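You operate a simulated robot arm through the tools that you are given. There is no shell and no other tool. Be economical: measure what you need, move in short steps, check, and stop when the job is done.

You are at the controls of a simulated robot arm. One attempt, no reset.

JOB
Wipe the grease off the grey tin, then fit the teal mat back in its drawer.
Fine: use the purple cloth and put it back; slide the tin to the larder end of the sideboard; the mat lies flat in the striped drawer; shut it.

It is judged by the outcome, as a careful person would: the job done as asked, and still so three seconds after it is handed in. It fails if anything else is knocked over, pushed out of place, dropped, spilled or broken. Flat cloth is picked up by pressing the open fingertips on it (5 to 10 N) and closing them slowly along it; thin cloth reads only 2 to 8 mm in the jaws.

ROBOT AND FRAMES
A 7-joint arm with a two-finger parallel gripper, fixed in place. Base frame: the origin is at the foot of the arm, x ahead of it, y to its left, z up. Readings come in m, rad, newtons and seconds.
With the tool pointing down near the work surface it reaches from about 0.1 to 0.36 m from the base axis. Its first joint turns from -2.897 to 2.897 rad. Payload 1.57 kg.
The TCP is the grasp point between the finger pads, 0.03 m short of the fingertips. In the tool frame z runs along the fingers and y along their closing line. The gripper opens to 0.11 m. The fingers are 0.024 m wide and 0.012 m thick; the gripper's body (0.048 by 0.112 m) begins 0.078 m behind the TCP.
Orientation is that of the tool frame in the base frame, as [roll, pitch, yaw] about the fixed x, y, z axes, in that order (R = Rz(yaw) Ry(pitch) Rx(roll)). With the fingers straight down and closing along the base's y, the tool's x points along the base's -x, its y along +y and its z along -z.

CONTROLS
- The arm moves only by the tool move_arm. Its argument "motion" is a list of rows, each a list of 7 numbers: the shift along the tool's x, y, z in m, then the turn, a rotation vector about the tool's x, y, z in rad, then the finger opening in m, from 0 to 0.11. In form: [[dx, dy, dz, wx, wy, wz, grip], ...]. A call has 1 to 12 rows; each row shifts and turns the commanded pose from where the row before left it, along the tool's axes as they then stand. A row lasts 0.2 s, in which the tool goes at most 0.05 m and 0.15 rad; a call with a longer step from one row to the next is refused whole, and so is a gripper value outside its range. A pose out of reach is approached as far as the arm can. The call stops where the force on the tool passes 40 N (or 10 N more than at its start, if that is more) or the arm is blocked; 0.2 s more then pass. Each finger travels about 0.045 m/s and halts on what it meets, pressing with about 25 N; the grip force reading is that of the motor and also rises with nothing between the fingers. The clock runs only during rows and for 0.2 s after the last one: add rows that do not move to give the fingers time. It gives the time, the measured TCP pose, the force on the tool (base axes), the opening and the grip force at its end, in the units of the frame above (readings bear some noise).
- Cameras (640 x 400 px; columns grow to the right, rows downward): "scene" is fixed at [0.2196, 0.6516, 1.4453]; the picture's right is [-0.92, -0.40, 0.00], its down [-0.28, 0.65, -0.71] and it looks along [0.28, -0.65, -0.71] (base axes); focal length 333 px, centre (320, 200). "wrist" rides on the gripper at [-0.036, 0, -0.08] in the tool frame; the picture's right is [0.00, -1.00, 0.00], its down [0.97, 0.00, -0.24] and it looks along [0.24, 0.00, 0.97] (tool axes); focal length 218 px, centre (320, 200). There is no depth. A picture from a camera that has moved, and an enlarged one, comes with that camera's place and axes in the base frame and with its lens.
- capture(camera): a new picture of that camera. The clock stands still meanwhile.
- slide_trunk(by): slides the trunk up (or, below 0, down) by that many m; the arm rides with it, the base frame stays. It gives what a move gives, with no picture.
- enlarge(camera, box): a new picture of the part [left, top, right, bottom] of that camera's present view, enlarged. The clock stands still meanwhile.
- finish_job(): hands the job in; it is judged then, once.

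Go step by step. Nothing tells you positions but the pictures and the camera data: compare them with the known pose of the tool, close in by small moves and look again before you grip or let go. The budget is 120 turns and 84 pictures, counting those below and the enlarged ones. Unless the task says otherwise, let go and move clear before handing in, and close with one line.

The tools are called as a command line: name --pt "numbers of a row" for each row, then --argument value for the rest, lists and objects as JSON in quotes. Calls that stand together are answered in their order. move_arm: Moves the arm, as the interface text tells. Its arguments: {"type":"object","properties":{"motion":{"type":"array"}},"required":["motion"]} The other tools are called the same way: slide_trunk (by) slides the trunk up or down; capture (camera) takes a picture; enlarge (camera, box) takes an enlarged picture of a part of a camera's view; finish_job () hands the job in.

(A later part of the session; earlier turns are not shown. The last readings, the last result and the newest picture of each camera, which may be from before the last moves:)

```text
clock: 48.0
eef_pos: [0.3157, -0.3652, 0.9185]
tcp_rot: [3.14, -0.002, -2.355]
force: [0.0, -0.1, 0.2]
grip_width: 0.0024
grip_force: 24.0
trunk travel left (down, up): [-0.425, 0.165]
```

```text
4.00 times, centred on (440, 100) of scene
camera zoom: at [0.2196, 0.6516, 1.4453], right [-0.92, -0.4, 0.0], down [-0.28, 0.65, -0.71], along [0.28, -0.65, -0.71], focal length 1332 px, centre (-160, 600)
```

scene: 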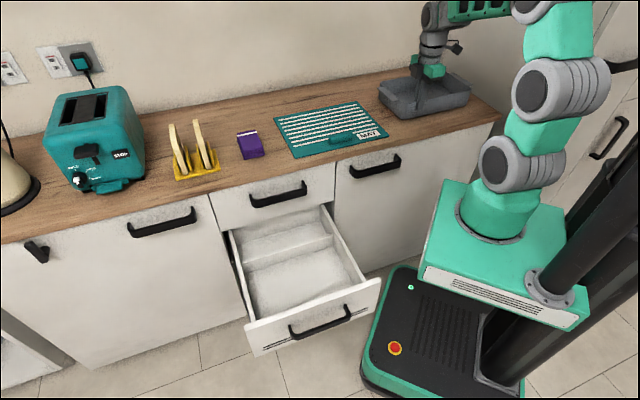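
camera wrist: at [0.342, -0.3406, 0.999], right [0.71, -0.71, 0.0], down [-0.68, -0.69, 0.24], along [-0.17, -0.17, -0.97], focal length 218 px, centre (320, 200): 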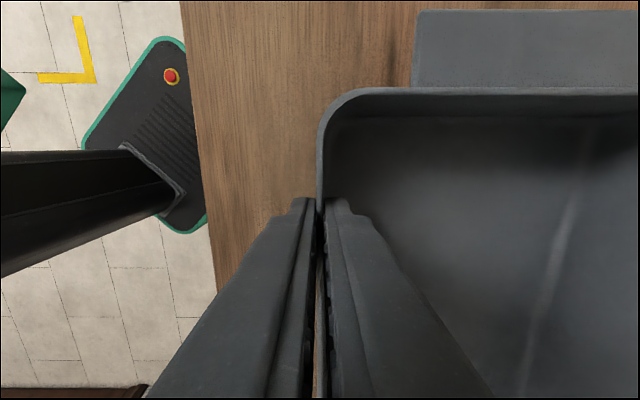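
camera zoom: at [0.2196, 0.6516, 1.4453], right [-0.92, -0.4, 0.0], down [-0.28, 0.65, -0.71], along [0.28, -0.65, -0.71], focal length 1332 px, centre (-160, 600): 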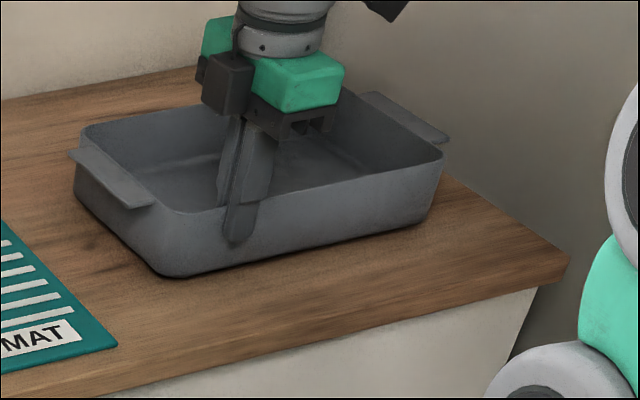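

The tin stands fully on the counter at the larder end. I'll release it and rise.

move_arm --pt "0 0 0 0 0 0 0.01" --pt "0 0 0 0 0 0 0.03" --pt "0 0 0 0 0 0 0.05" --pt "0 0 -0.02 0 0 0 0.05" --pt "0 0 -0.03 0 0 0 0.05" --pt "0 0 -0.03 0 0 0 0.05" --pt "-0.04 0 -0.02 0 0 0 0.05" --pt "-0.045 0.01 0 0 0 0 0.05" --pt "-0.045 0.01 0 0 0 0 0.05" --pt "-0.045 0.01 0 0 0 0 0.06" --pt "-0.045 0 0 0 0 0 0.06" --pt "-0.045 0 0 0 0 0 0.06"

capture --camera "wrist"

enlarge --camera "scene" --box '[260, 80, 410, 180]'

```text
clock: 50.6
eef_pos: [0.4833, -0.1561, 1.0177]
tcp_rot: [3.14, -0.003, -2.356]
force: [1.1, -0.6, 0.1]
grip_width: 0.06
grip_force: 0.0
trunk travel left (down, up): [-0.425, 0.165]
```

```text
45 pictures are left
camera wrist: at [0.5087, -0.1308, 1.0993], right [0.71, -0.71, 0.0], down [-0.68, -0.69, 0.24], along [-0.17, -0.17, -0.97], focal length 218 px, centre (320, 200)
```

wrist: 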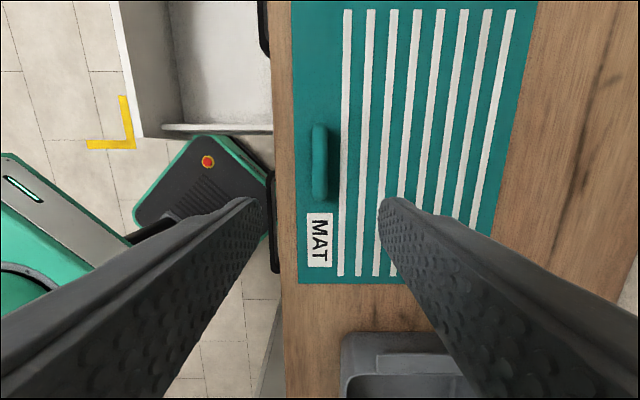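

```text
4.00 times, centred on (335, 130) of scene
camera zoom: at [0.2196, 0.6516, 1.4453], right [-0.92, -0.4, 0.0], down [-0.28, 0.65, -0.71], along [0.28, -0.65, -0.71], focal length 1332 px, centre (260, 480)
```

zoom: 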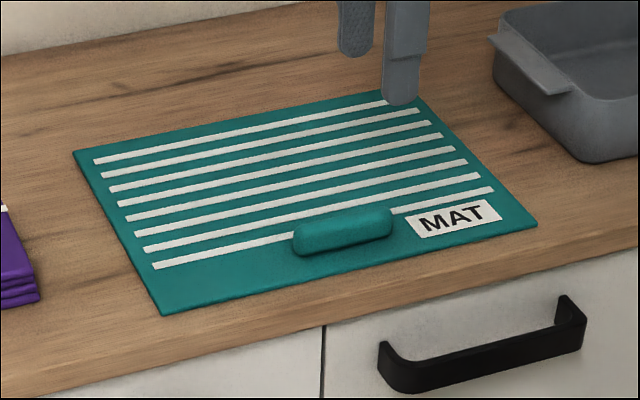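

The mat is now fully visible and nearly square to the counter, with its handle at about u 0.248, v 0.452. Before lifting it I'll look straight down into the drawer to measure the fit, turning the tool back by 90°.

move_arm --pt "-0.04 0.02 0 0 0 0 0.06" --pt "-0.03 0.03 0 0 0 0 0.06" --pt "-0.03 0.03 0 0 0 0 0.06" --pt "-0.03 0.03 0 0 0 0 0.06" --pt "-0.03 0.03 0 0 0 0 0.06" --pt "-0.03 0.03 0 0 0 0 0.06" --pt "-0.03 0.03 0 0 0 0 0.06" --pt "0 0.03 0 0 0 0 0.06"

move_arm --pt "0 0 0 0 0 0.131 0.11" --pt "0 0 0 0 0 0.131 0.11" --pt "0 0 0 0 0 0.131 0.11" --pt "0 0 0 0 0 0.131 0.11" --pt "0 0 0 0 0 0.131 0.11" --pt "0 0 0 0 0 0.131 0.11" --pt "0 0 0 0 0 0.131 0.11" --pt "0 0 0 0 0 0.131 0.11" --pt "0 0 0 0 0 0.131 0.11" --pt "0 0 0 0 0 0.131 0.11" --pt "0 0 0 0 0 0.131 0.11" --pt "0 0 0 0 0 0.131 0.11"

capture --camera "wrist"

```text
clock: 52.4
eef_pos: [0.4742, 0.1631, 1.0177]
tcp_rot: [3.141, -0.005, -2.354]
force: [0.0, 0.8, 0.1]
grip_width: 0.0601
grip_force: 0.0
trunk travel left (down, up): [-0.425, 0.165]
```

```text
clock: 55.0
eef_pos: [0.4745, 0.1615, 1.0183]
tcp_rot: [-3.14, 0.0, 2.353]
force: [-0.6, -0.1, -0.2]
grip_width: 0.11
grip_force: 0.1
trunk travel left (down, up): [-0.425, 0.165]
```

```text
43 pictures are left
camera wrist: at [0.4998, 0.1361, 1.0987], right [-0.71, -0.71, 0.0], down [-0.68, 0.69, 0.24], along [-0.17, 0.17, -0.97], focal length 218 px, centre (320, 200)
```

wrist: 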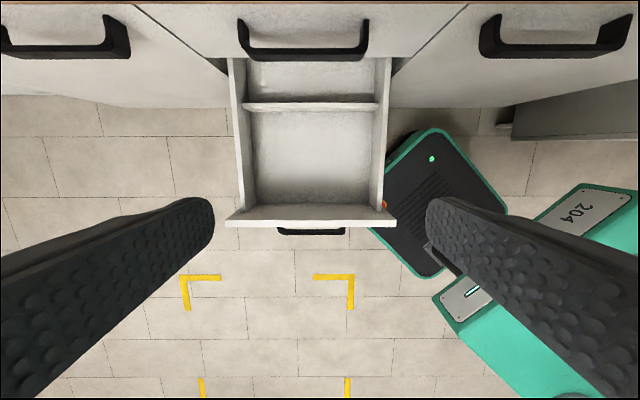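

enlarge --camera "wrist" --box '[216, 80, 408, 240]'

```text
2.50 times, centred on (312, 160) of wrist
camera zoom: at [0.4998, 0.1361, 1.0987], right [-0.71, -0.71, 0.0], down [-0.68, 0.69, 0.24], along [-0.17, 0.17, -0.97], focal length 546 px, centre (340, 300)
```

zoom: 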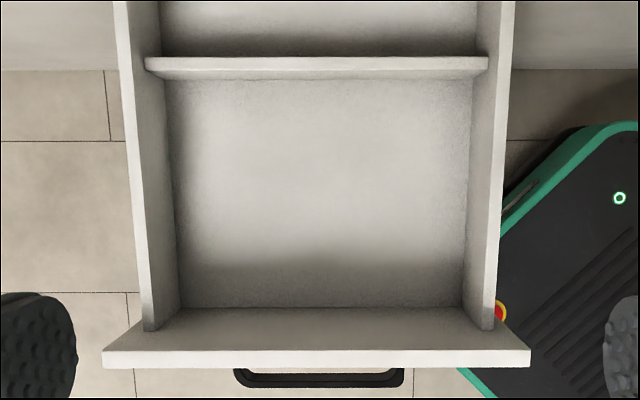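

The compartment floor is about 0.32 × 0.24 m, centred near u 0.472, v 0.2215, so the mat fits with a few millimetres to spare. I'll return to the mat and grip its handle by the ends, which keeps the hand narrow near the drawer front.

move_arm --pt "-0.03 -0.03 0 0 0 0.0 0.11" --pt "-0.03 -0.03 0 0 0 0 0.11" --pt "-0.034 -0.03 0 0 0 0 0.11" --pt "-0.035 -0.03 0 0 0 0 0.11" --pt "-0.035 -0.03 0 0 0 0 0.11" --pt "-0.035 -0.03 0 0 0 0 0.11" --pt "-0.035 -0.022 0.0 0 0 0 0.11" --pt "0 0 0.03 0 0 0 0.11" --pt "0 0 0.03 0 0 0 0.11" --pt "0 0 0 0 0 0 0.11"

capture --camera "wrist"

```text
clock: 57.2
eef_pos: [0.4973, -0.1468, 0.9566]
tcp_rot: [-3.139, -0.003, 2.357]
force: [1.0, 0.3, 0.3]
grip_width: 0.1101
grip_force: 0.1
trunk travel left (down, up): [-0.425, 0.165]
```

```text
41 pictures are left
camera wrist: at [0.5222, -0.1727, 1.0378], right [-0.71, -0.71, 0.0], down [-0.69, 0.69, 0.24], along [-0.17, 0.17, -0.97], focal length 218 px, centre (320, 200)
```

wrist: 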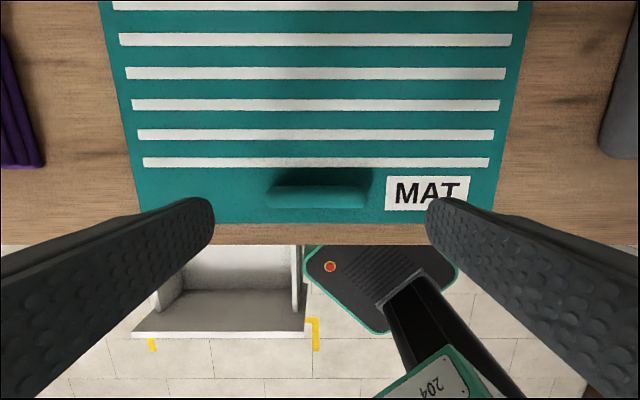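

The handle is centred between the jaws and the mat is square to the tool. I'll go down to just above the mat and close on the handle ends.

move_arm --pt "0 0.001 0.03 0 0 0 0.11" --pt "0 0 0.025 0 0 0 0.11" --pt "0 0 0.008 0 0 0 0.11" --pt "0 0 0.003 0 0 0 0.11" --pt "0 0 0 0 0 0 0.11"

enlarge --camera "scene" --box '[280, 90, 400, 170]'

```text
clock: 58.4
eef_pos: [0.4969, -0.1467, 0.8911]
tcp_rot: [-3.14, -0.002, 2.356]
force: [0.6, 0.6, -0.2]
grip_width: 0.1101
grip_force: 0.1
trunk travel left (down, up): [-0.425, 0.165]
```

```text
5.00 times, centred on (340, 130) of scene
camera zoom: at [0.2196, 0.6516, 1.4453], right [-0.92, -0.4, 0.0], down [-0.28, 0.65, -0.71], along [0.28, -0.65, -0.71], focal length 1664 px, centre (220, 550)
```

zoom: 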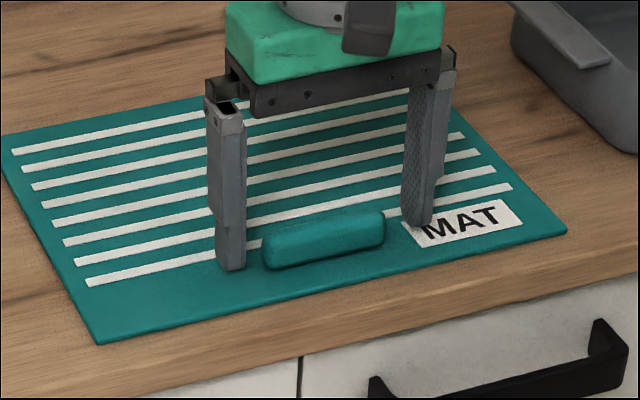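

move_arm --pt "0 0 0.0015 0 0 0 0.105" --pt "0 0 0 0 0 0 0.098" --pt "0 0 0 0 0 0 0.092" --pt "0 0 0 0 0 0 0.086" --pt "0 0 0 0 0 0 0.08" --pt "0 0 0 0 0 0 0.075" --pt "0 0 0 0 0 0 0.07" --pt "0 0 0 0 0 0 0.06" --pt "0 0 0 0 0 0 0.05" --pt "0 0 0 0 0 0 0.05"

move_arm --pt "0 0 -0.003 0 0 0 0.05" --pt "0 0 -0.003 0 0 0 0.05" --pt "0 0 -0.006 0 0 0 0.05" --pt "0 0 -0.008 0 0 0 0.05" --pt "0 0 0 0 0 0 0.05"

enlarge --camera "scene" --box '[260, 70, 420, 180]'

```text
clock: 60.6
eef_pos: [0.4974, -0.1467, 0.89]
tcp_rot: [-3.14, -0.002, 2.356]
force: [3.1, 1.5, 2.0]
grip_width: 0.0796
grip_force: 24.7
trunk travel left (down, up): [-0.425, 0.165]
```

```text
clock: 61.8
eef_pos: [0.4974, -0.146, 0.9104]
tcp_rot: [-3.14, -0.002, 2.356]
force: [0.1, -0.7, -2.1]
grip_width: 0.0795
grip_force: 24.9
trunk travel left (down, up): [-0.425, 0.165]
```

```text
3.64 times, centred on (340, 125) of scene
camera zoom: at [0.2196, 0.6516, 1.4453], right [-0.92, -0.4, 0.0], down [-0.28, 0.65, -0.71], along [0.28, -0.65, -0.71], focal length 1210 px, centre (247, 473)
```

zoom: 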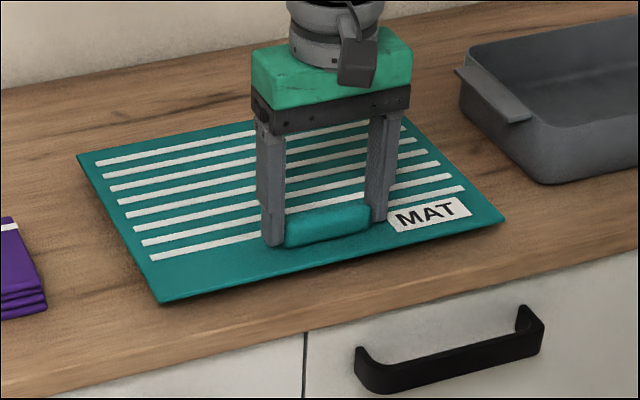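

The grip holds at 0.0795 m and about 2 N of load. I'll lift further and check whether the mat stays level.

move_arm --pt "0 0 -0.015 0 0 0 0.05" --pt "0 0 -0.015 0 0 0 0.05" --pt "0 0 -0.02 0 0 0 0.05" --pt "0 0 -0.02 0 0 0 0.05" --pt "0 0 0 0 0 0 0.05"

capture --camera "scene"

capture --camera "wrist"

```text
clock: 63.0
eef_pos: [0.4983, -0.1463, 0.98]
tcp_rot: [-3.14, -0.003, 2.355]
force: [-0.4, 0.8, -2.0]
grip_width: 0.0795
grip_force: 25.3
trunk travel left (down, up): [-0.425, 0.165]
```

```text
38 pictures are left
```

scene: 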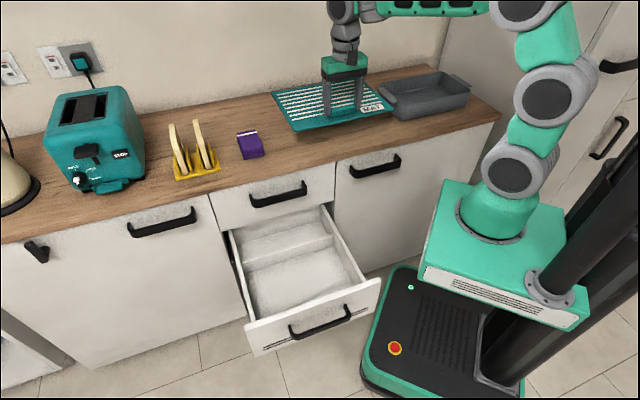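

```text
37 pictures are left
camera wrist: at [0.5233, -0.1719, 1.0612], right [-0.71, -0.71, 0.0], down [-0.69, 0.69, 0.24], along [-0.17, 0.17, -0.97], focal length 218 px, centre (320, 200)
```

wrist: 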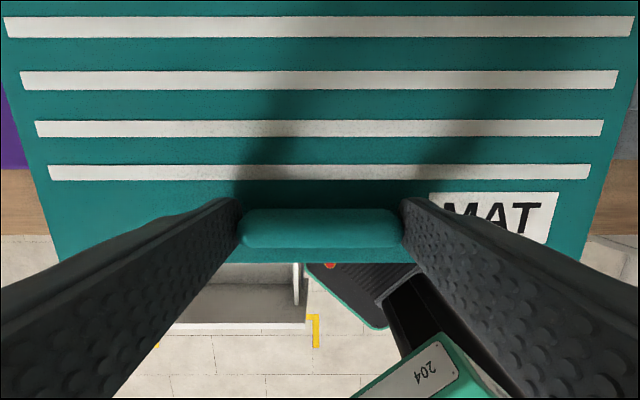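

The mat hangs rigid and level. I'll move it out in front of the counter first, then over the drawer.

move_arm --pt "0.02 0 0 0 0 0 0.05" --pt "0.03 0 0 0 0 0 0.05" --pt "0.04 0 0 0 0 0 0.05" --pt "0.04 0 0 0 0 0 0.05" --pt "0.04 0 0 0 0 0 0.05" --pt "0.04 0 0 0 0 0 0.05" --pt "0.03 0.02 0 0 0 0 0.05" --pt "0.03 0.03 0 0 0 0 0.05" --pt "0.02 0.04 0 0 0 0 0.05" --pt "0.02 0.04 0 0 0 0 0.05" --pt "0.01 0.04 0 0 0 0 0.05" --pt "0 0.04 0 0 0 0 0.05"

capture --camera "scene"

```text
clock: 65.6
eef_pos: [0.4214, 0.2289, 0.9816]
tcp_rot: [-3.14, -0.001, 2.355]
force: [-0.4, 0.4, -2.2]
grip_width: 0.0796
grip_force: 25.0
trunk travel left (down, up): [-0.425, 0.165]
```

```text
36 pictures are left
```

scene: 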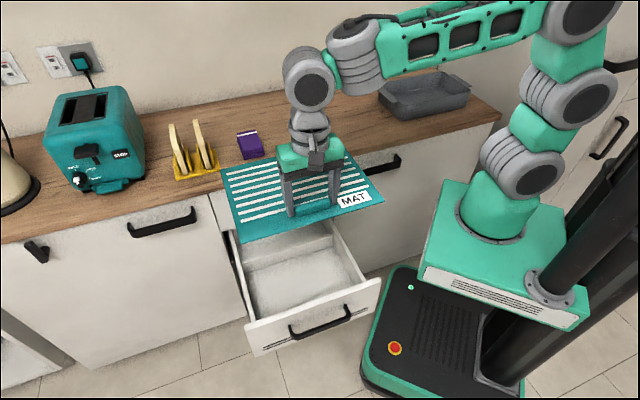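

The arm lies in the plane in front of the counter, so lowering the trunk is safe. I'll correct u by 1 cm and lower in stages.

move_arm --pt "0.0005 0.0107 0 0 0 0 0.05" --pt "0 0 0 0 0 0 0.05"

slide_trunk --by -0.22

capture --camera "scene"

capture --camera "wrist"

```text
clock: 66.2
eef_pos: [0.4267, 0.2357, 0.9811]
tcp_rot: [-3.141, -0.001, 2.357]
force: [-0.7, 0.4, -3.1]
grip_width: 0.0796
grip_force: 24.5
trunk travel left (down, up): [-0.425, 0.165]
```

```text
clock: 68.5
eef_pos: [0.4278, 0.2361, 0.7595]
tcp_rot: [-3.14, -0.003, 2.357]
force: [-1.0, 0.1, -2.3]
grip_width: 0.0796
grip_force: 25.0
trunk travel left (down, up): [-0.205, 0.385]
```

```text
35 pictures are left
```

scene: 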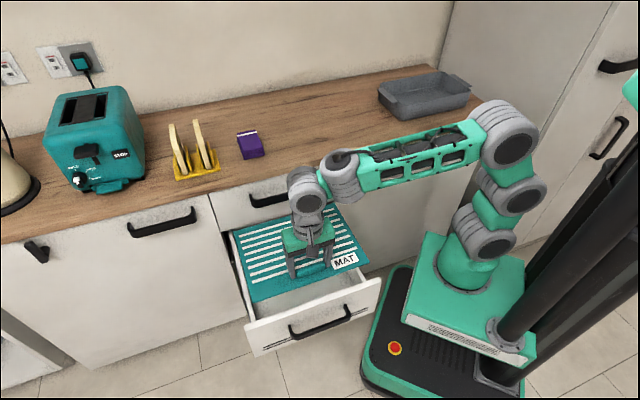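

```text
34 pictures are left
camera wrist: at [0.4532, 0.2106, 0.8416], right [-0.71, -0.71, 0.0], down [-0.69, 0.69, 0.24], along [-0.17, 0.17, -0.97], focal length 218 px, centre (320, 200)
```

wrist: 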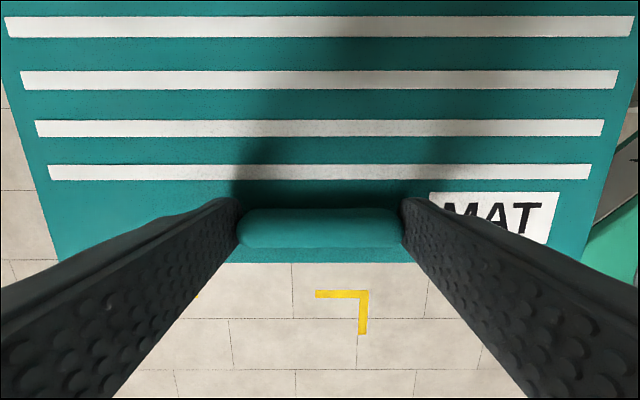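

slide_trunk --by -0.05

enlarge --camera "scene" --box '[210, 180, 400, 330]'

capture --camera "wrist"

```text
clock: 69.4
eef_pos: [0.4282, 0.237, 0.7116]
tcp_rot: [-3.14, -0.002, 2.355]
force: [-0.1, 0.0, -1.9]
grip_width: 0.0794
grip_force: 24.9
trunk travel left (down, up): [-0.155, 0.435]
```

```text
2.67 times, centred on (305, 255) of scene
camera zoom: at [0.2196, 0.6516, 1.4453], right [-0.92, -0.4, 0.0], down [-0.28, 0.65, -0.71], along [0.28, -0.65, -0.71], focal length 888 px, centre (360, 53)
```

zoom: 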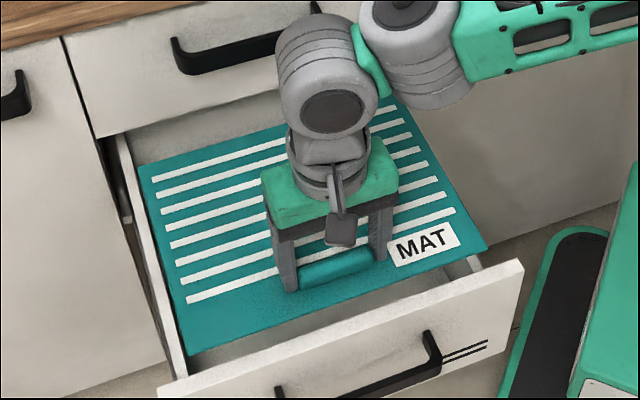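

```text
32 pictures are left
camera wrist: at [0.4532, 0.2106, 0.7916], right [-0.71, -0.71, 0.0], down [-0.69, 0.69, 0.24], along [-0.17, 0.17, -0.97], focal length 218 px, centre (320, 200)
```

wrist: 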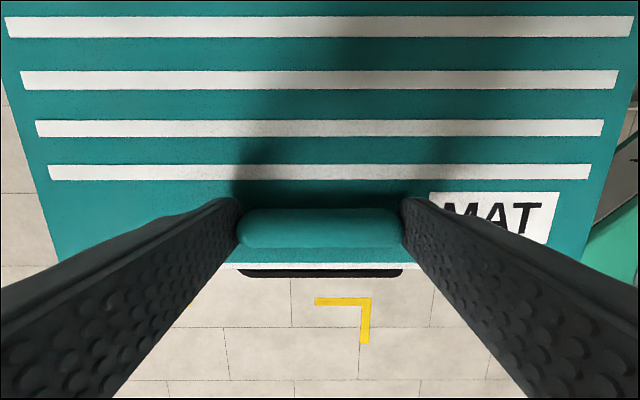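

The mat is level, just above the drawer front and about 2–3 mm inside it. I'll shift 4 mm away from the front panel, lower it past the panel, and check the side walls.

move_arm --pt "-0.004 0.001 0.005 0 0 0 0.05" --pt "0 0 0.005 0 0 0 0.05" --pt "0 0 0.01 0 0 0 0.05" --pt "0 0 0.01 0 0 0 0.05" --pt "0 0 0.01 0 0 0 0.05" --pt "0 0 0.01 0 0 0 0.05" --pt "0 0 0.01 0 0 0 0.05" --pt "0 0 0 0 0 0 0.05"

enlarge --camera "scene" --box '[220, 190, 390, 330]'

capture --camera "wrist"

```text
clock: 71.2
eef_pos: [0.4302, 0.2349, 0.6506]
tcp_rot: [-3.139, -0.003, 2.355]
force: [0.1, -0.2, -1.5]
grip_width: 0.0794
grip_force: 24.4
trunk travel left (down, up): [-0.155, 0.435]
```

```text
2.86 times, centred on (305, 260) of scene
camera zoom: at [0.2196, 0.6516, 1.4453], right [-0.92, -0.4, 0.0], down [-0.28, 0.65, -0.71], along [0.28, -0.65, -0.71], focal length 951 px, centre (363, 29)
```

zoom: 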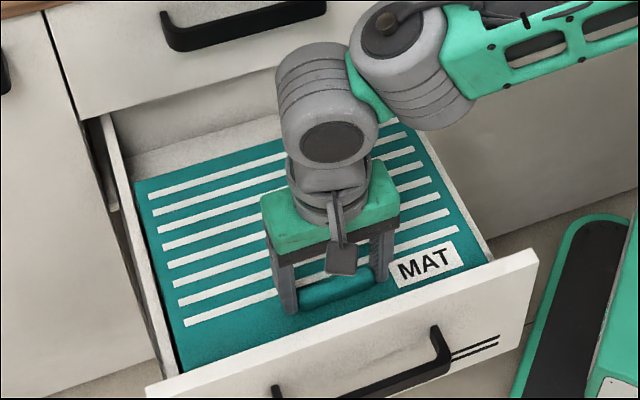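

```text
30 pictures are left
camera wrist: at [0.4561, 0.2085, 0.7315], right [-0.71, -0.71, 0.0], down [-0.69, 0.69, 0.24], along [-0.17, 0.17, -0.97], focal length 218 px, centre (320, 200)
```

wrist: 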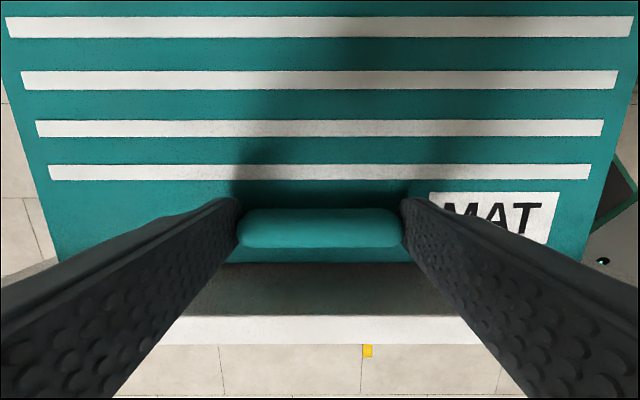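

The panel's inner face is at v ≈ 0.102 and the mat's edge is about 5–7 mm inside it. I'll centre it and continue down slowly, watching the force.

move_arm --pt "0.0025 0 0.004 0 0 0 0.05" --pt "0 0 0.006 0 0 0 0.05" --pt "0 0 0.006 0 0 0 0.05" --pt "0 0 0.006 0 0 0 0.05" --pt "0 0 0.006 0 0 0 0.05" --pt "0 0 0.006 0 0 0 0.05" --pt "0 0 0.006 0 0 0 0.05" --pt "0 0 0 0 0 0 0.05"

enlarge --camera "scene" --box '[220, 190, 390, 330]'

capture --camera "wrist"

```text
clock: 73.0
eef_pos: [0.4286, 0.2343, 0.6107]
tcp_rot: [-3.139, -0.001, 2.357]
force: [-0.5, 0.3, -2.5]
grip_width: 0.0794
grip_force: 24.6
trunk travel left (down, up): [-0.155, 0.435]
```

```text
2.86 times, centred on (305, 260) of scene
camera zoom: at [0.2196, 0.6516, 1.4453], right [-0.92, -0.4, 0.0], down [-0.28, 0.65, -0.71], along [0.28, -0.65, -0.71], focal length 951 px, centre (363, 29)
```

zoom: 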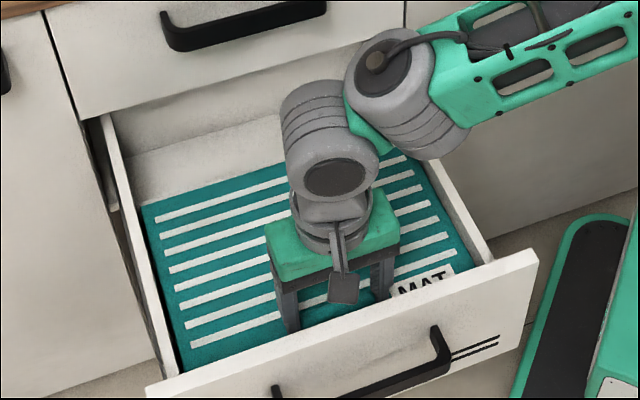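

```text
28 pictures are left
camera wrist: at [0.4544, 0.2098, 0.6911], right [-0.71, -0.71, 0.0], down [-0.69, 0.69, 0.24], along [-0.17, 0.17, -0.97], focal length 218 px, centre (320, 200)
```

wrist: 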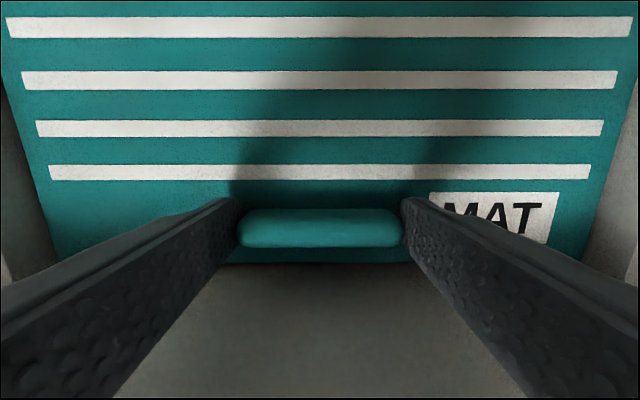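

The mat is between the side walls at about z 0.577, just above the divider. I'll continue down in small steps.

move_arm --pt "0.001 0.001 0.004 0 0 0 0.05" --pt "0 0 0.004 0 0 0 0.05" --pt "0 0 0.004 0 0 0 0.05" --pt "0 0 0.004 0 0 0 0.05" --pt "0 0 0.004 0 0 0 0.05" --pt "0 0 0.004 0 0 0 0.05" --pt "0 0 0.004 0 0 0 0.05" --pt "0 0 0 0 0 0 0.05"

enlarge --camera "scene" --box '[220, 190, 390, 330]'

```text
clock: 74.8
eef_pos: [0.4288, 0.2378, 0.5833]
tcp_rot: [-3.138, -0.003, 2.355]
force: [0.1, -0.5, -1.7]
grip_width: 0.0796
grip_force: 24.9
trunk travel left (down, up): [-0.155, 0.435]
```

```text
2.86 times, centred on (305, 260) of scene
camera zoom: at [0.2196, 0.6516, 1.4453], right [-0.92, -0.4, 0.0], down [-0.28, 0.65, -0.71], along [0.28, -0.65, -0.71], focal length 951 px, centre (363, 29)
```

zoom: 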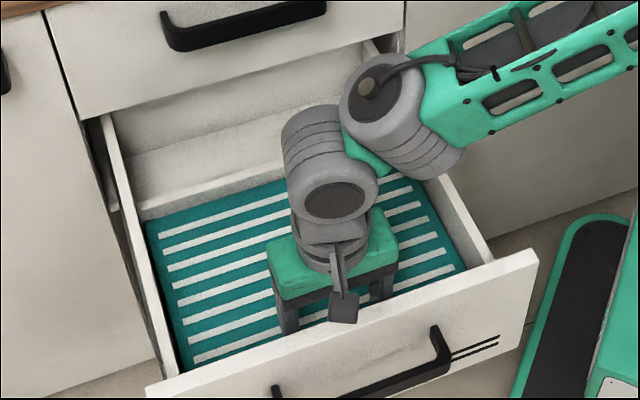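

The mat is now below the divider's top with no contact. I'll lower further and keep an eye on the sensor block's clearance above the front panel.

move_arm --pt "0 -0.001 0.005 0 0 0 0.05" --pt "0 0 0.005 0 0 0 0.05" --pt "0 0 0.005 0 0 0 0.05" --pt "0 0 0.005 0 0 0 0.05" --pt "0 0 0 0 0 0 0.05"

enlarge --camera "scene" --box '[260, 210, 380, 310]'

capture --camera "wrist"

```text
clock: 76.0
eef_pos: [0.4271, 0.2361, 0.5634]
tcp_rot: [3.141, -0.002, 2.356]
force: [-0.3, -0.2, -2.1]
grip_width: 0.0792
grip_force: 24.9
trunk travel left (down, up): [-0.155, 0.435]
```

```text
4.00 times, centred on (320, 260) of scene
camera zoom: at [0.2196, 0.6516, 1.4453], right [-0.92, -0.4, 0.0], down [-0.28, 0.65, -0.71], along [0.28, -0.65, -0.71], focal length 1332 px, centre (320, -40)
```

zoom: 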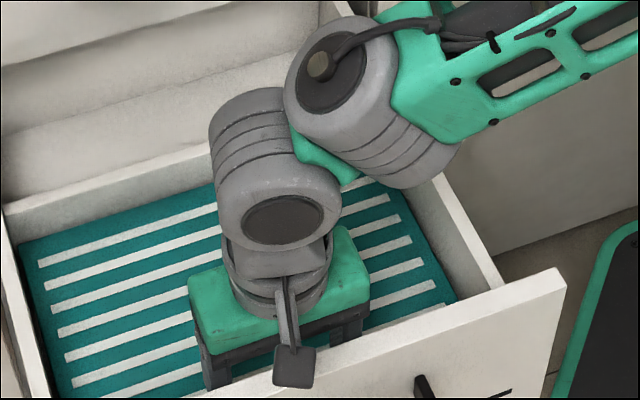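

```text
25 pictures are left
camera wrist: at [0.454, 0.2108, 0.6434], right [-0.71, -0.71, 0.0], down [-0.69, 0.69, 0.24], along [-0.17, 0.17, -0.97], focal length 218 px, centre (320, 200)
```

wrist: 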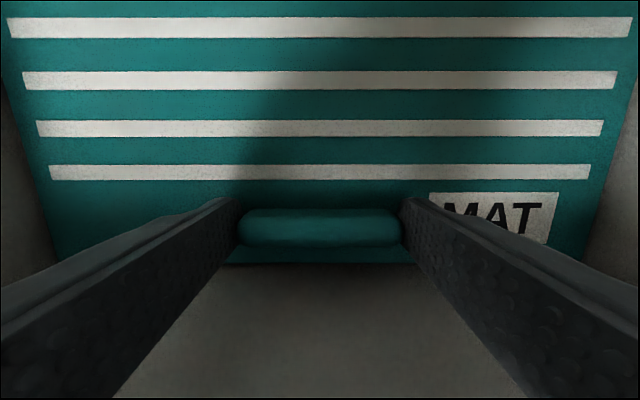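

The block sits outside the panel and well above it, so it's safe. I'll keep lowering until the mat touches the drawer floor.

move_arm --pt "0 0 0.004 0 0 0 0.05" --pt "0 0 0.004 0 0 0 0.05" --pt "0 0 0.003 0 0 0 0.05" --pt "0 0 0 0 0 0 0.05"

```text
clock: 77.0
eef_pos: [0.4284, 0.2366, 0.5514]
tcp_rot: [-3.139, -0.002, 2.357]
force: [-0.5, 0.3, -2.9]
grip_width: 0.0797
grip_force: 25.5
trunk travel left (down, up): [-0.155, 0.435]
```

move_arm --pt "0 0 0.002 0 0 0 0.05" --pt "0 0 0.002 0 0 0 0.05" --pt "0 0 0.002 0 0 0 0.05" --pt "0 0 0 0 0 0 0.05"

```text
clock: 78.0
eef_pos: [0.4283, 0.236, 0.5451]
tcp_rot: [-3.14, -0.004, 2.357]
force: [-0.4, 0.6, -2.6]
grip_width: 0.0794
grip_force: 24.9
trunk travel left (down, up): [-0.155, 0.435]
```

move_arm --pt "0 0 0.002 0 0 0 0.05" --pt "0 0 0.002 0 0 0 0.05" --pt "0 0 0 0 0 0 0.05"

```text
clock: 78.8
eef_pos: [0.429, 0.2363, 0.5424]
tcp_rot: [-3.14, -0.001, 2.356]
force: [-1.2, 0.3, 2.8]
grip_width: 0.0796
grip_force: 24.6
trunk travel left (down, up): [-0.155, 0.435]
```

Light contact now. I'll check that the mat is flat on the floor.

enlarge --camera "scene" --box '[220, 190, 390, 330]'

capture --camera "wrist"

```text
2.86 times, centred on (305, 260) of scene
camera zoom: at [0.2196, 0.6516, 1.4453], right [-0.92, -0.4, 0.0], down [-0.28, 0.65, -0.71], along [0.28, -0.65, -0.71], focal length 951 px, centre (363, 29)
```

zoom: 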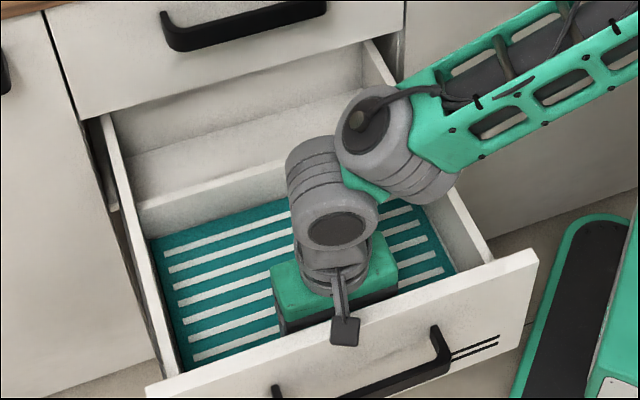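

```text
23 pictures are left
camera wrist: at [0.4538, 0.2111, 0.6232], right [-0.71, -0.71, 0.0], down [-0.69, 0.69, 0.24], along [-0.17, 0.17, -0.97], focal length 218 px, centre (320, 200)
```

wrist: 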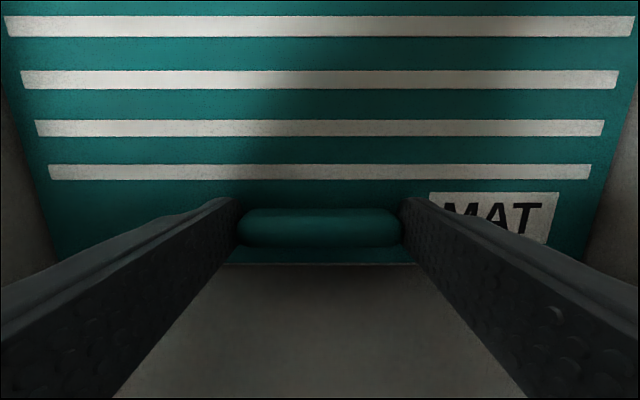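

The mat is down and clear of the divider and walls. I'll open and rise straight up.

move_arm --pt "0 0 0 0 0 0 0.082" --pt "0 0 0 0 0 0 0.09" --pt "0 0 0 0 0 0 0.1" --pt "0 0 0 0 0 0 0.1" --pt "0 0 -0.01 0 0 0 0.1" --pt "0 0 -0.03 0 0 0 0.1" --pt "0 0 -0.04 0 0 0 0.1" --pt "0 0 -0.04 0 0 0 0.1" --pt "0 0 -0.04 0 0 0 0.1" --pt "0 0 -0.04 0 0 0 0.1" --pt "0 0 -0.04 0 0 0 0.1" --pt "0 0 0 0 0 0 0.1"

capture --camera "wrist"

enlarge --camera "scene" --box '[220, 190, 390, 330]'

```text
clock: 81.4
eef_pos: [0.4299, 0.2364, 0.7806]
tcp_rot: [-3.141, -0.003, 2.356]
force: [-0.5, -0.5, -0.1]
grip_width: 0.1
grip_force: 0.0
trunk travel left (down, up): [-0.155, 0.435]
```

```text
22 pictures are left
camera wrist: at [0.4554, 0.2106, 0.862], right [-0.71, -0.71, 0.0], down [-0.69, 0.69, 0.24], along [-0.17, 0.17, -0.97], focal length 218 px, centre (320, 200)
```

wrist: 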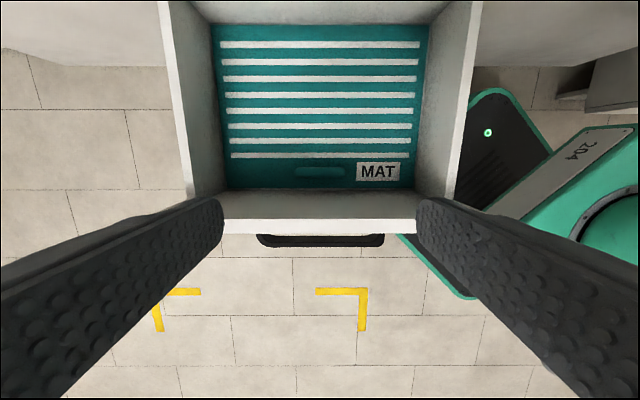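

```text
2.86 times, centred on (305, 260) of scene
camera zoom: at [0.2196, 0.6516, 1.4453], right [-0.92, -0.4, 0.0], down [-0.28, 0.65, -0.71], along [0.28, -0.65, -0.71], focal length 951 px, centre (363, 29)
```

zoom: 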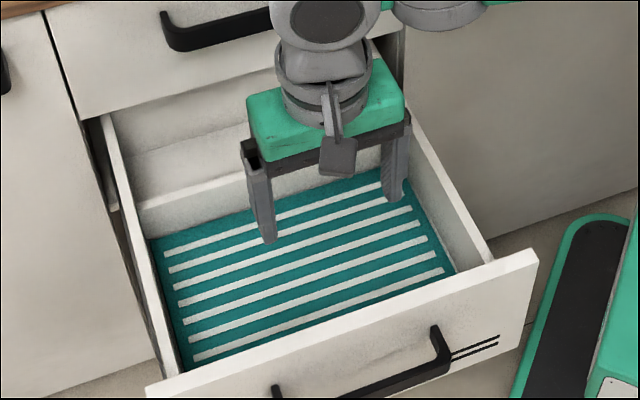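

The mat lies flat within the front compartment. To shut the drawer I'll close the fingers, back out in front of it, and tilt the tool 45° so the hand stays clear of the upper drawer and its handle.

move_arm --pt "0.03 0 0 0 0 0 0.08" --pt "0.04 0 0 0 0 0 0.06" --pt "0.04 0 0 0 0 0 0.04" --pt "0.04 0 0 0 0 0 0.02" --pt "0 0 0 0 -0.131 0 0.0" --pt "0 0 0 0 -0.131 0 0.0" --pt "0 0 0 0 -0.131 0 0.0" --pt "0 0 0 0 -0.131 0 0.0" --pt "0 0 0 0 -0.131 0 0.0" --pt "0 0 0 0 -0.131 0 0.0" --pt "0 0 0 0 0 0 0.0"

capture --camera "scene"

capture --camera "wrist"

```text
clock: 83.8
eef_pos: [0.3274, 0.3106, 0.7323]
tcp_rot: [3.131, 0.58, 2.351]
force: [-0.4, 1.1, -0.8]
grip_width: 0.0002
grip_force: 20.5
out of reach, approached as far as the arm can: row 5, 6, 8, 9, 10
trunk travel left (down, up): [-0.155, 0.435]
```

```text
20 pictures are left
```

scene: 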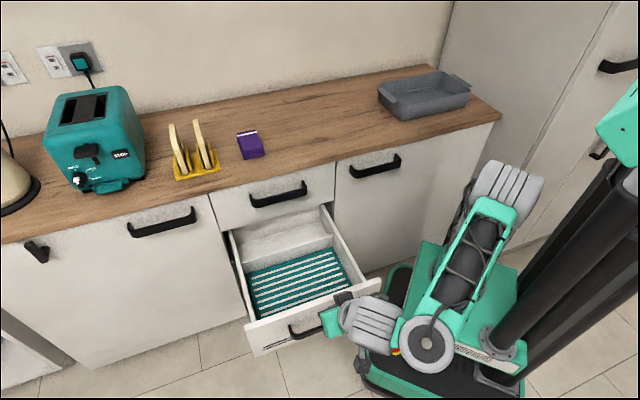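

```text
19 pictures are left
camera wrist: at [0.3172, 0.3199, 0.8191], right [-0.71, -0.71, -0.01], down [-0.67, 0.67, -0.33], along [0.24, -0.23, -0.94], focal length 218 px, centre (320, 200)
```

wrist: 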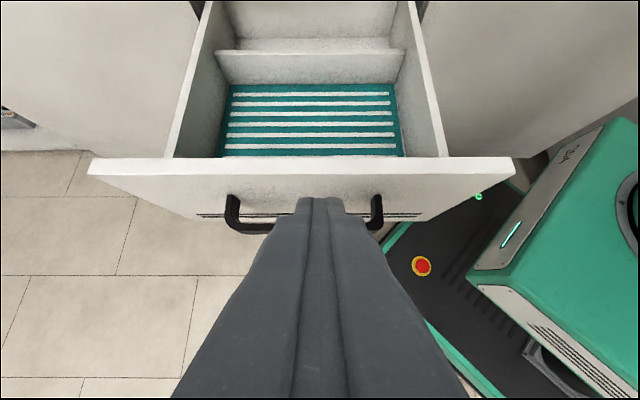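

The drawer holds the mat neatly, and the tool is tilted about 33° in front of the panel. I'll lower with the trunk so the fingertips face the panel just above its handle.

slide_trunk --by -0.083

move_arm --pt "-0.0125 0.015 0.008 0 0 0 0.0" --pt "0 0 0 0 0 0 0.0"

capture --camera "scene"

capture --camera "wrist"

```text
clock: 85.0
eef_pos: [0.3279, 0.3098, 0.6498]
tcp_rot: [3.131, 0.578, 2.35]
force: [-0.1, -0.3, 0.2]
grip_width: 0.0
grip_force: 21.0
trunk travel left (down, up): [-0.072, 0.518]
```

```text
clock: 85.6
eef_pos: [0.3476, 0.311, 0.6489]
tcp_rot: [3.131, 0.58, 2.351]
force: [0.4, -0.3, -0.4]
grip_width: 0.0
grip_force: 21.0
trunk travel left (down, up): [-0.072, 0.518]
```

```text
18 pictures are left
```

scene: 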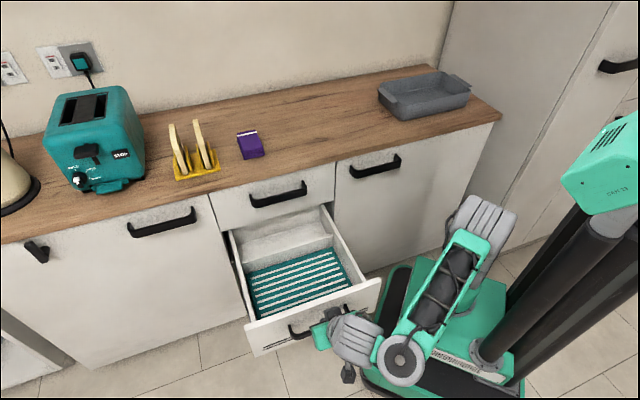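

```text
17 pictures are left
camera wrist: at [0.3379, 0.32, 0.7364], right [-0.71, -0.71, -0.01], down [-0.67, 0.67, -0.33], along [0.24, -0.23, -0.94], focal length 218 px, centre (320, 200)
```

wrist: 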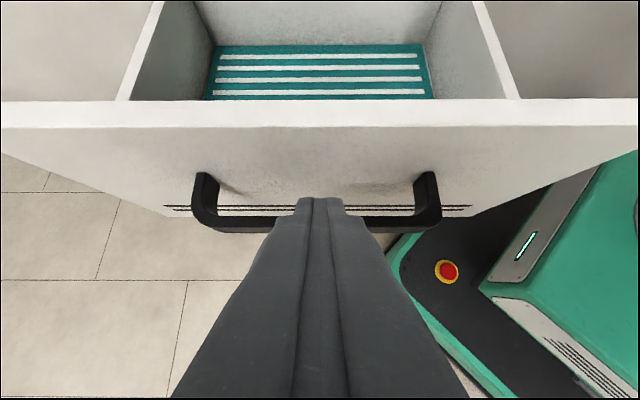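

The fingertips are level with the panel above its handle. I'll push it in gently.

move_arm --pt "-0.0126 0.002 0.0082 0 0 0 0.0" --pt "-0.0126 0 0.0082 0 0 0 0.0" --pt "-0.0126 0 0.0082 0 0 0 0.0" --pt "-0.0126 0 0.0082 0 0 0 0.0" --pt "-0.0126 0 0.0082 0 0 0 0.0" --pt "-0.0126 0 0.0082 0 0 0 0.0" --pt "-0.0126 0 0.0082 0 0 0 0.0" --pt "-0.0126 0 0.0082 0 0 0 0.0" --pt "-0.0126 0 0.0082 0 0 0 0.0" --pt "0 0 0 0 0 0 0.0"

capture --camera "scene"

capture --camera "wrist"

```text
clock: 87.8
eef_pos: [0.447, 0.2179, 0.6504]
tcp_rot: [3.131, 0.579, 2.351]
force: [-0.4, 0.4, -0.7]
grip_width: 0.0
grip_force: 21.1
trunk travel left (down, up): [-0.072, 0.518]
```

```text
16 pictures are left
```

scene: 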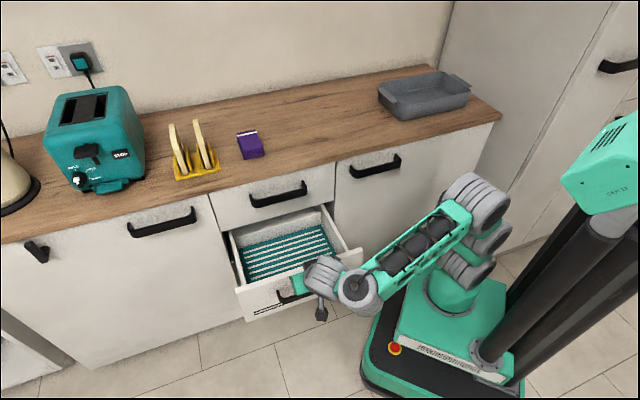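

```text
15 pictures are left
camera wrist: at [0.4358, 0.2256, 0.7367], right [-0.71, -0.71, -0.01], down [-0.67, 0.67, -0.33], along [0.24, -0.23, -0.94], focal length 218 px, centre (320, 200)
```

wrist: 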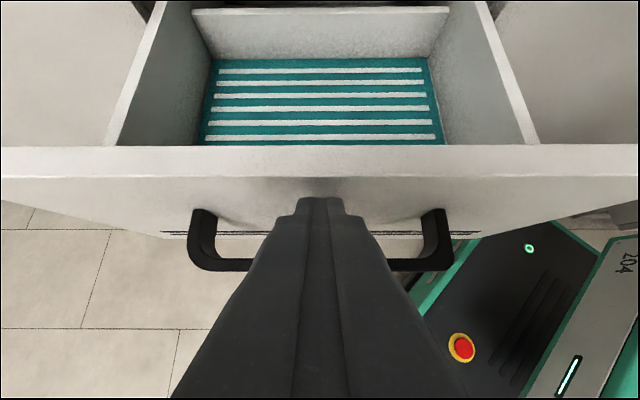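

The drawer is moving in and the mat stays put. I'll back off slightly, tilt further so the hand clears the upper handle, and then resume.

move_arm --pt "0.0126 0 -0.0082 0 0 0 0.0" --pt "0 0 0 0 -0.1 0 0.0" --pt "0 0 0 0 -0.1 0 0.0" --pt "0 0 0 0 -0.1 0 0.0" --pt "0 0 0 0 0 0 0.0"

```text
clock: 89.0
eef_pos: [0.4352, 0.2272, 0.6498]
tcp_rot: [3.126, 0.881, 2.345]
force: [-0.2, -0.5, 0.5]
grip_width: 0.0002
grip_force: 21.1
trunk travel left (down, up): [-0.072, 0.518]
```

move_arm --pt "0.0093 0 0.0076 0 0 0 0.0" --pt "-0.0095 0 0.0116 0 0 0 0.0" --pt "-0.0095 0 0.0116 0 0 0 0.0" --pt "-0.0095 0 0.0116 0 0 0 0.0" --pt "-0.0095 0 0.0116 0 0 0 0.0" --pt "-0.0095 0 0.0116 0 0 0 0.0" --pt "-0.0095 0 0.0116 0 0 0 0.0" --pt "-0.0095 0 0.0116 0 0 0 0.0" --pt "-0.0095 0 0.0116 0 0 0 0.0" --pt "-0.0095 0 0.0116 0 0 0 0.0" --pt "-0.0095 0 0.0116 0 0 0 0.0" --pt "0 0 0 0 0 0 0.0"

capture --camera "scene"

capture --camera "wrist"

```text
clock: 91.6
eef_pos: [0.5399, 0.1211, 0.6369]
tcp_rot: [3.128, 0.878, 2.346]
force: [0.7, -0.1, -0.1]
grip_width: 0.0
grip_force: 21.4
trunk travel left (down, up): [-0.072, 0.518]
```

```text
14 pictures are left
```

scene: 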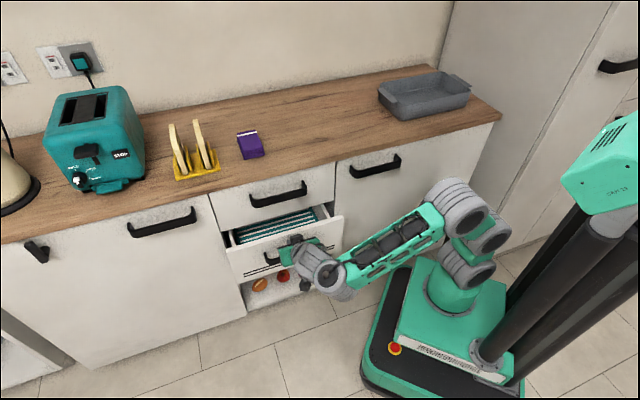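

```text
13 pictures are left
camera wrist: at [0.5134, 0.1476, 0.7162], right [-0.71, -0.71, -0.01], down [-0.56, 0.57, -0.59], along [0.43, -0.42, -0.8], focal length 218 px, centre (320, 200)
```

wrist: 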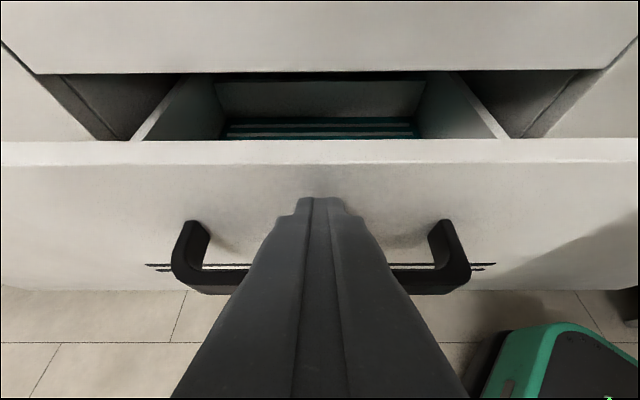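

Nearly shut, with about 6 cm to go. I'll push on slowly until it meets the stop.

move_arm --pt "-0.0064 0 0.0077 0 0 0 0.0" --pt "-0.0064 0 0.0077 0 0 0 0.0" --pt "-0.0064 0 0.0077 0 0 0 0.0" --pt "-0.0064 0 0.0077 0 0 0 0.0" --pt "-0.0051 0 0.0062 0 0 0 0.0" --pt "0 0 0 0 0 0 0.0"

capture --camera "scene"

capture --camera "wrist"

```text
clock: 93.0
eef_pos: [0.575, 0.0877, 0.636]
tcp_rot: [3.129, 0.881, 2.348]
force: [0.3, 0.2, 0.6]
grip_width: 0.0
grip_force: 21.4
trunk travel left (down, up): [-0.072, 0.518]
```

```text
12 pictures are left
```

scene: 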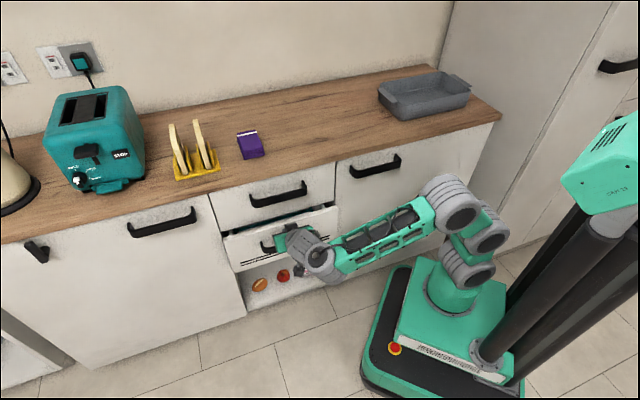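

```text
11 pictures are left
camera wrist: at [0.5475, 0.1142, 0.7161], right [-0.71, -0.71, -0.01], down [-0.57, 0.57, -0.59], along [0.43, -0.42, -0.8], focal length 218 px, centre (320, 200)
```

wrist: 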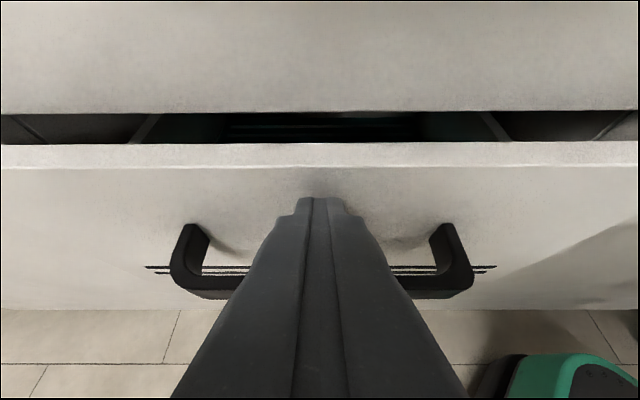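

move_arm --pt "-0.0038 0 0.0046 0 0 0 0.0" --pt "-0.0038 0 0.0046 0 0 0 0.0" --pt "-0.0038 0 0.0046 0 0 0 0.0" --pt "-0.0025 0 0.0031 0 0 0 0.0" --pt "-0.0025 0 0.0031 0 0 0 0.0" --pt "-0.0025 0 0.0031 0 0 0 0.0" --pt "-0.0025 0 0.0031 0 0 0 0.0" --pt "-0.0025 0 0.0031 0 0 0 0.0" --pt "-0.0025 0 0.0031 0 0 0 0.0" --pt "-0.0025 0 0.0031 0 0 0 0.0" --pt "0 0 0 0 0 0 0.0"

capture --camera "wrist"

```text
clock: 95.1
eef_pos: [0.6016, 0.0622, 0.6378]
tcp_rot: [3.131, 0.873, 2.351]
force: [-30.3, 22.0, 9.3]
grip_width: 0.0
grip_force: 21.3
trunk travel left (down, up): [-0.072, 0.518]
stopped in row 10: the force on the tool passed its limit (the readings are from after the stop); the commanded pose is now the measured one
```

```text
10 pictures are left
camera wrist: at [0.5742, 0.0884, 0.7162], right [-0.71, -0.71, -0.01], down [-0.57, 0.57, -0.59], along [0.42, -0.41, -0.81], focal length 218 px, centre (320, 200)
```

wrist: 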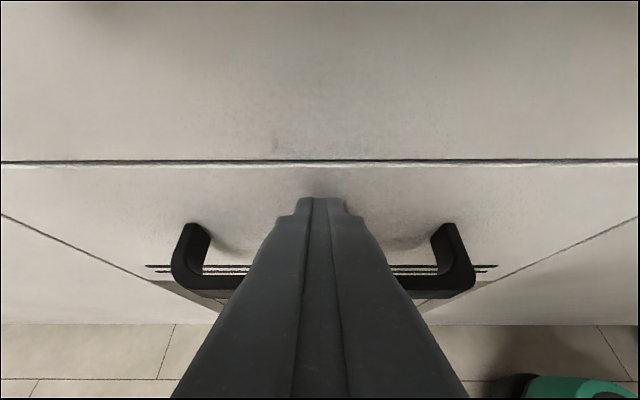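

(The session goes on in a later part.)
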